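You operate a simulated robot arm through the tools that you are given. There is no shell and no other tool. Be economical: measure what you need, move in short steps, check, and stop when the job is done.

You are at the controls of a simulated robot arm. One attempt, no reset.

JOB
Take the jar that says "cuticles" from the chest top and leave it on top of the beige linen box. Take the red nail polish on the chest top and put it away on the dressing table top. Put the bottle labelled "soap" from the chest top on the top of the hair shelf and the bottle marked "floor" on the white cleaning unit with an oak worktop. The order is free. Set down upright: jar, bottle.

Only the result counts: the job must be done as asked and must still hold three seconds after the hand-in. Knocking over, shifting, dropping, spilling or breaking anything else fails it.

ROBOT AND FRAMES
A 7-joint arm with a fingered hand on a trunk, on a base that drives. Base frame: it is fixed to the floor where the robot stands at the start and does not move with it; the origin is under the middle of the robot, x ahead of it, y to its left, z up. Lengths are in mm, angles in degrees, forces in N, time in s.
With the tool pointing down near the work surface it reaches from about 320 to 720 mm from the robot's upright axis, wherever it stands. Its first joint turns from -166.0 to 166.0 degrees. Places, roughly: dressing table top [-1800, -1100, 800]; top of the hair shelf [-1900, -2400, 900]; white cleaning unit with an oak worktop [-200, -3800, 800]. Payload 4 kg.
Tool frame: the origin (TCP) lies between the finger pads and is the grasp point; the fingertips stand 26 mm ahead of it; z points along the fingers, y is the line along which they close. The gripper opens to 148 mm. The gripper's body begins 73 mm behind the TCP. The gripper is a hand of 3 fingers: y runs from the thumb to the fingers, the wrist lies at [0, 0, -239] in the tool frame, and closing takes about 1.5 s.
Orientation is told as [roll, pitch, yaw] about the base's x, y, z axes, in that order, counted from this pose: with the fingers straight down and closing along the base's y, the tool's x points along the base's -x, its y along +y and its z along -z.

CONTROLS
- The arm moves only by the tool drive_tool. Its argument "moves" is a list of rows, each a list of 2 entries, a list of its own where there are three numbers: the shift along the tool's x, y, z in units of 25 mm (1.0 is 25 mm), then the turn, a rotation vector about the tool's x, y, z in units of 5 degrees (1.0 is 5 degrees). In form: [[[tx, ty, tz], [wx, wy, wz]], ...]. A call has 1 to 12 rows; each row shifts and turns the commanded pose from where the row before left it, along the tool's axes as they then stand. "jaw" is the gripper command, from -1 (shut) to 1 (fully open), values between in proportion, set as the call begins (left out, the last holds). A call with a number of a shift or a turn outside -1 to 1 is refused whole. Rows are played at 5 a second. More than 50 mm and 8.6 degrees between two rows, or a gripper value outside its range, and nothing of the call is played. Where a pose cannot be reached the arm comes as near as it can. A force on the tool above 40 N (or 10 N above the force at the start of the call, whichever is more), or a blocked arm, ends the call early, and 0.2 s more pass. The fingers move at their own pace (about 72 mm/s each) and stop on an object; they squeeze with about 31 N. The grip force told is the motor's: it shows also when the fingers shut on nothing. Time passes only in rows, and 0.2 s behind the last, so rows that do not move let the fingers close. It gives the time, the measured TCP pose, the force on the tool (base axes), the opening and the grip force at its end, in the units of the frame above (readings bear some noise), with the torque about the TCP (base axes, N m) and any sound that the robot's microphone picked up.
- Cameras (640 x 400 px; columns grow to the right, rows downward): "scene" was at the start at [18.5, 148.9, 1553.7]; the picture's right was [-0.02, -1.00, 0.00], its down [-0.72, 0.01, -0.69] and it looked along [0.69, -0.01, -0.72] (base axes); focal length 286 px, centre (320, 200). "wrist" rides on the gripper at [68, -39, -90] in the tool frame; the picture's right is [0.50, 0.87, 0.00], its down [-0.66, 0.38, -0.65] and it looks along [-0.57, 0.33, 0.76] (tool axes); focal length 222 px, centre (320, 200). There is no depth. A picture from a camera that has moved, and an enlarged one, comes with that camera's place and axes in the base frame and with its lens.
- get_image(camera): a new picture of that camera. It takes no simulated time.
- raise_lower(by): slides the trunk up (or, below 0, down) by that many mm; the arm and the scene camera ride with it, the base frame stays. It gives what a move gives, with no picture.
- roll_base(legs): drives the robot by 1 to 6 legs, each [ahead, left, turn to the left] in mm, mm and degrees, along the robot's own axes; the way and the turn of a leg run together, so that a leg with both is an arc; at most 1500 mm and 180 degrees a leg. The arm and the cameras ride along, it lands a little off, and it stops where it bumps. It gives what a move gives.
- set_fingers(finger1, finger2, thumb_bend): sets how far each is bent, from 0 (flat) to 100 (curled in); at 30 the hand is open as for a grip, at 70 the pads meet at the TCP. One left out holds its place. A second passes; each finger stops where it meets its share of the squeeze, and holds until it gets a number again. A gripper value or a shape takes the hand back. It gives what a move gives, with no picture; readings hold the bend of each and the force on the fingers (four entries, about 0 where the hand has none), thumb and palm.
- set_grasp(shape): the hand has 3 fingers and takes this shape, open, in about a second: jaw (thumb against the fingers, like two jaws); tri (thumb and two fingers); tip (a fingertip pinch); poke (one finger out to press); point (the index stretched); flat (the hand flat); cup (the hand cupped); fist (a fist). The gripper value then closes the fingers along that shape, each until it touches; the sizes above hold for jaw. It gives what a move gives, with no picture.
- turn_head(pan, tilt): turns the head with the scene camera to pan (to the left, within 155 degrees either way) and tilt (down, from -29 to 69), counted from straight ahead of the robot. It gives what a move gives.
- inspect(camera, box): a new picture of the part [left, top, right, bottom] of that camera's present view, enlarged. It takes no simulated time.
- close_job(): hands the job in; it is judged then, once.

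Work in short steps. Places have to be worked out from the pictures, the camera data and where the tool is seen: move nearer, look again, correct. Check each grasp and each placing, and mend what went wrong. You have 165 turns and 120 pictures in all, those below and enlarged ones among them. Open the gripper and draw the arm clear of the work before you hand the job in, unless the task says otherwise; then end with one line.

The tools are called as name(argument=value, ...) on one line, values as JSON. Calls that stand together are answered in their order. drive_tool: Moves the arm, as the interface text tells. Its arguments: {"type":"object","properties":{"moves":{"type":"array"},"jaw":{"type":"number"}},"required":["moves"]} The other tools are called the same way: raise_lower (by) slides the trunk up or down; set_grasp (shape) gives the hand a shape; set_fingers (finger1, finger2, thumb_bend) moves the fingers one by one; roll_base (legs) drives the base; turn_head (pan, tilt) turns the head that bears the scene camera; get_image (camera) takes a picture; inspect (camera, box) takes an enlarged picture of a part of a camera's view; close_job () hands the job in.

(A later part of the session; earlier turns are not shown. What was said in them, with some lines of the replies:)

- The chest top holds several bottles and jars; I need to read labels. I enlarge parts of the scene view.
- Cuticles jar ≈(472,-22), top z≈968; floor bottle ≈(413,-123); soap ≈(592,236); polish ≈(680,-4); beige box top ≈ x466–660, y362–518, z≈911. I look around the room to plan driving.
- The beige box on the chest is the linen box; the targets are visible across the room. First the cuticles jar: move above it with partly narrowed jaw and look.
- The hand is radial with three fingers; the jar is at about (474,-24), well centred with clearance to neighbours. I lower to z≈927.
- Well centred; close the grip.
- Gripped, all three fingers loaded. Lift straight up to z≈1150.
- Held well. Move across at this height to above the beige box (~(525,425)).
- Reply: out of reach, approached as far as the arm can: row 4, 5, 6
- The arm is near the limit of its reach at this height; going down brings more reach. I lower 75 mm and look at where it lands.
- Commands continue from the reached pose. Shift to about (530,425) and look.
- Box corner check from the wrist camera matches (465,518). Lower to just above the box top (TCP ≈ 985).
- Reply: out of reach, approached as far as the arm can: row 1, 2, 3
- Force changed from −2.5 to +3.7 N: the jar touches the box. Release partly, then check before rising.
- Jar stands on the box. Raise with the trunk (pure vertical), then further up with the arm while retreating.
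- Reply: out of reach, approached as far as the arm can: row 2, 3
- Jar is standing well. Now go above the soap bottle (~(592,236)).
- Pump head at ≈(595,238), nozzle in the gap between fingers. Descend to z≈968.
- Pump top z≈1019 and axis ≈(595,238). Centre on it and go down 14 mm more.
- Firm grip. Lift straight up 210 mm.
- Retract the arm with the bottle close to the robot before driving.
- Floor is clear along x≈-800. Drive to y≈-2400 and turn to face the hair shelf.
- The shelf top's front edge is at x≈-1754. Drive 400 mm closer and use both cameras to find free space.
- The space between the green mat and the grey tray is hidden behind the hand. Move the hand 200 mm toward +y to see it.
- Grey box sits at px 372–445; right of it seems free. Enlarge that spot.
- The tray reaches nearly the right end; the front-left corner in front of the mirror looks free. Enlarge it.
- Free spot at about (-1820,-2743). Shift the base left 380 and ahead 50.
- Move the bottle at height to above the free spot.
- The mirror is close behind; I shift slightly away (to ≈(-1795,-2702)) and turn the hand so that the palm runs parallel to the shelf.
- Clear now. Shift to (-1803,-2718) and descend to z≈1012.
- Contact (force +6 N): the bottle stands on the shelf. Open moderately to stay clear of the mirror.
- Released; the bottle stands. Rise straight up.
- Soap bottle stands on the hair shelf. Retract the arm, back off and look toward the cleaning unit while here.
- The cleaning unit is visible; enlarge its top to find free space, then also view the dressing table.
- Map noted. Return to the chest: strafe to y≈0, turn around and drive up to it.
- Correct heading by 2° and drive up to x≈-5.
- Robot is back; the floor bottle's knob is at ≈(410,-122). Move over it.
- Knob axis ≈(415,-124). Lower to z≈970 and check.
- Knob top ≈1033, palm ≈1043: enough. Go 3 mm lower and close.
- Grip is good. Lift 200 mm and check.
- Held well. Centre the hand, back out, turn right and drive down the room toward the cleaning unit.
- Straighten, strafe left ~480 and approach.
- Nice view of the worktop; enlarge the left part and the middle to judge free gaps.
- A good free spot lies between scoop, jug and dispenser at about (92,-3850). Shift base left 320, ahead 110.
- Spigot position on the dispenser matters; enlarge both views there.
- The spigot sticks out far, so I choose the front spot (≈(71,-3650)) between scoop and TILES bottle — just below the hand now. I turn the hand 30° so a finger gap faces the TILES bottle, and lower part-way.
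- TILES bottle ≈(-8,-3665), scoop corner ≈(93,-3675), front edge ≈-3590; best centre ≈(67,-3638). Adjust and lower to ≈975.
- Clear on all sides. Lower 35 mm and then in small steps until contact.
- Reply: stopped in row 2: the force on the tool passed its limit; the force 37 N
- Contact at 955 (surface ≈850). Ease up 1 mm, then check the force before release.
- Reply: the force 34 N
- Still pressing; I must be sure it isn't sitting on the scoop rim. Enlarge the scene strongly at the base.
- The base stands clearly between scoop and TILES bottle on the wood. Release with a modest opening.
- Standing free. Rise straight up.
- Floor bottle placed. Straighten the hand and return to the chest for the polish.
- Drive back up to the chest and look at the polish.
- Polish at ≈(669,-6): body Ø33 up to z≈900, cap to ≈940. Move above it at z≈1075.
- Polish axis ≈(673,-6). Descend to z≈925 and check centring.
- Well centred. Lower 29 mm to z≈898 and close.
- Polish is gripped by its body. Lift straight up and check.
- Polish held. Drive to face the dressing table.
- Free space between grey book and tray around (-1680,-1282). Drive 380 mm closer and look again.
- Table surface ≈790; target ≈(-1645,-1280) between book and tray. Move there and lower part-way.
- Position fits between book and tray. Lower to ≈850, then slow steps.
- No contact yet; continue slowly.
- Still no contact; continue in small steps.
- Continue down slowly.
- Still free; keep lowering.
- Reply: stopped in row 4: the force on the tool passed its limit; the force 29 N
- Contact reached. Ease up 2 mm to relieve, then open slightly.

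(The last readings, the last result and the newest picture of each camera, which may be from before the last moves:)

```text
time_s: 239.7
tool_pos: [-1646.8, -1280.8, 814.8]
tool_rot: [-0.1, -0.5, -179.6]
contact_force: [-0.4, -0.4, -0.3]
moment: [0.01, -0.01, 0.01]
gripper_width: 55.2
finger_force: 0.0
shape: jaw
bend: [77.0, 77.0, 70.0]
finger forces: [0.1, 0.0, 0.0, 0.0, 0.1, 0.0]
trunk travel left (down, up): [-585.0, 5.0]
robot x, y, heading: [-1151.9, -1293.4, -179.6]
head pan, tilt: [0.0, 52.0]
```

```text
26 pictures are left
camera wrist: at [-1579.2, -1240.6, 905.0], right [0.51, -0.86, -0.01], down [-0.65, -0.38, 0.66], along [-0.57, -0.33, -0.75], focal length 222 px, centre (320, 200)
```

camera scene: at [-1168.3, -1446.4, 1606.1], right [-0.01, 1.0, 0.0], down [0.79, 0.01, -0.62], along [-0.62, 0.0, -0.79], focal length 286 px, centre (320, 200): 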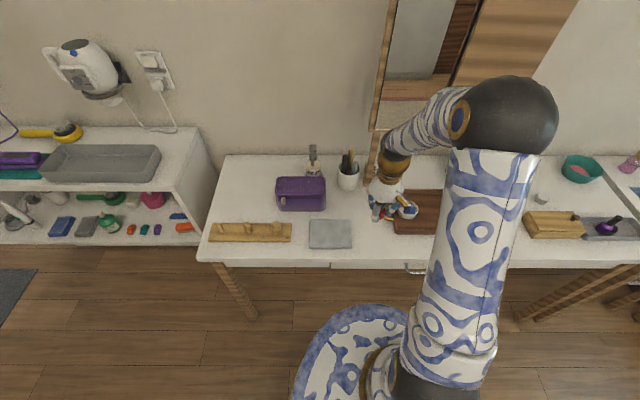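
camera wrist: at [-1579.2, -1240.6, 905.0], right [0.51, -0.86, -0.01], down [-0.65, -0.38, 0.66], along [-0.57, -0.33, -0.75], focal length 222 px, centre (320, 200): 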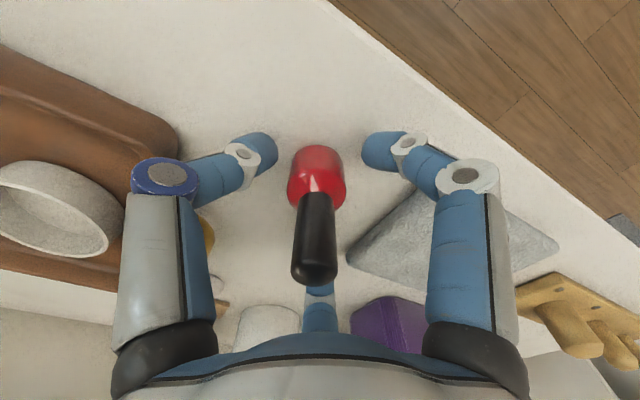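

Standing upright and free. Rise straight up slowly.

drive_tool(moves=[[[0, 0, -0.5], [0, 0, 0]], [[0, 0, -0.8], [0, 0, 0]], [[0, 0, -1], [0, 0, 0]], [[0, 0, -1], [0, 0, 0]], [[0, 0, -1], [0, 0, 0]], [[0, 0, -1], [0, 0, 0]], [[0, 0, -1], [0, 0, 0]], [[0, 0, -1], [0, 0, 0]], [[0, 0, -1], [0, 0, 0]], [[0, 0, -1], [0, 0, 0]], [[0, 0, -1], [0, 0, 0]], [[0, 0, -1], [0, 0, 0]]])

get_image(camera="wrist")

```text
time_s: 242.2
tool_pos: [-1644.2, -1280.8, 1097.5]
tool_rot: [-0.1, -0.6, -179.6]
contact_force: [-0.6, -0.8, 0.5]
moment: [0.01, -0.04, -0.05]
gripper_width: 55.2
finger_force: 0.0
shape: jaw
bend: [77.0, 77.0, 70.0]
finger forces: [0.0, 0.0, 0.0, 0.0, 0.0, 0.0]
trunk travel left (down, up): [-585.0, 5.0]
robot x, y, heading: [-1153.9, -1291.8, -179.7]
head pan, tilt: [0.0, 52.0]
```

```text
25 pictures are left
camera wrist: at [-1575.7, -1240.5, 1188.6], right [0.51, -0.86, -0.01], down [-0.65, -0.38, 0.66], along [-0.57, -0.33, -0.75], focal length 222 px, centre (320, 200)
```

wrist: 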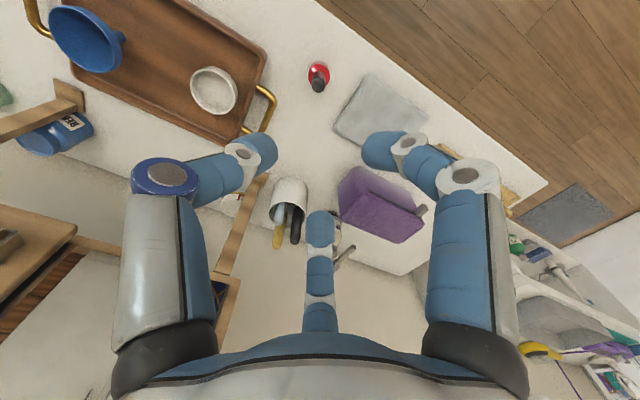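

Polish stands on the dressing table. Open the hand, retract and back off, then take a final look.

drive_tool(moves=[[[1, 0, -0.5], [0, 0, 0]], [[1, 0, -0.5], [0, 0, 0]], [[1, 0, -0.5], [0, 0, 0]], [[0, 0, 0], [0, 0, 0]]], jaw=1)

roll_base(legs=[[-400, 0, 0]])

turn_head(pan=20, tilt=32)

get_image(camera="scene")

```text
time_s: 243.2
tool_pos: [-1568.0, -1282.0, 1134.8]
tool_rot: [-0.1, -0.5, -179.5]
contact_force: [0.1, 0.2, 0.1]
moment: [0.0, -0.01, -0.02]
gripper_width: 148.2
finger_force: 0.1
shape: jaw
bend: [30.0, 30.0, 30.0]
finger forces: [0.0, 0.1, 0.0, 0.0, 0.1, 0.1]
trunk travel left (down, up): [-585.0, 5.0]
robot x, y, heading: [-1156.9, -1295.2, -179.8]
head pan, tilt: [0.0, 52.0]
```

```text
time_s: 245.7
tool_pos: [-1169.6, -1279.0, 1135.0]
tool_rot: [-0.1, -0.6, -179.9]
contact_force: [-0.1, 0.2, -0.7]
moment: [0.0, 0.04, 0.01]
gripper_width: 147.8
finger_force: 0.1
shape: jaw
bend: [30.0, 30.0, 30.0]
finger forces: [0.0, 0.0, 0.1, 0.1, 0.1, 0.1]
trunk travel left (down, up): [-585.0, 5.0]
robot x, y, heading: [-752.9, -1292.3, -179.8]
head pan, tilt: [0.0, 52.0]
```

```text
time_s: 246.6
tool_pos: [-1169.6, -1277.7, 1134.7]
tool_rot: [-0.2, -0.5, -179.9]
contact_force: [-0.2, -0.5, -0.4]
moment: [0.02, 0.01, -0.02]
gripper_width: 147.9
finger_force: 0.2
shape: jaw
bend: [30.0, 30.0, 30.0]
finger forces: [0.0, 0.0, 0.1, 0.1, 0.0, 0.0]
trunk travel left (down, up): [-585.0, 5.0]
robot x, y, heading: [-751.2, -1293.8, -180.0]
head pan, tilt: [20.0, 32.0]
```

```text
24 pictures are left
camera scene: at [-779.5, -1475.2, 1635.1], right [-0.34, 0.94, 0.0], down [0.5, 0.18, -0.85], along [-0.8, -0.29, -0.53], focal length 286 px, centre (320, 200)
```

scene: 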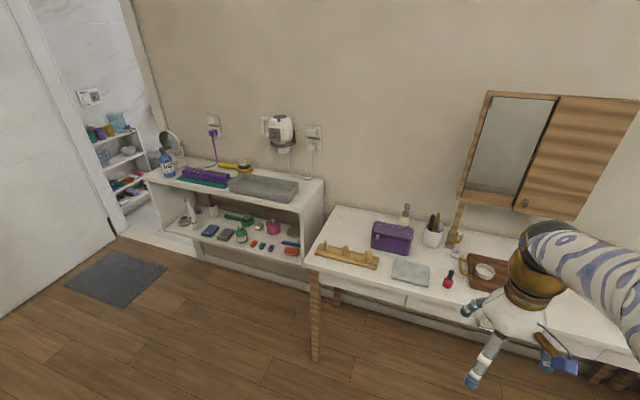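

Soap stands on the hair shelf and the polish on the dressing table; the jar and the floor bottle were checked standing after release. The hand is open and clear, so I hand in.

close_job()

```text
The job is handed in.
```

All four items are placed as asked, each seen standing upright after release: the cuticles jar on the beige linen box, the soap on the hair shelf, the floor bottle on the cleaning unit's worktop and the red polish on the dressing table. No other object was seen to move.
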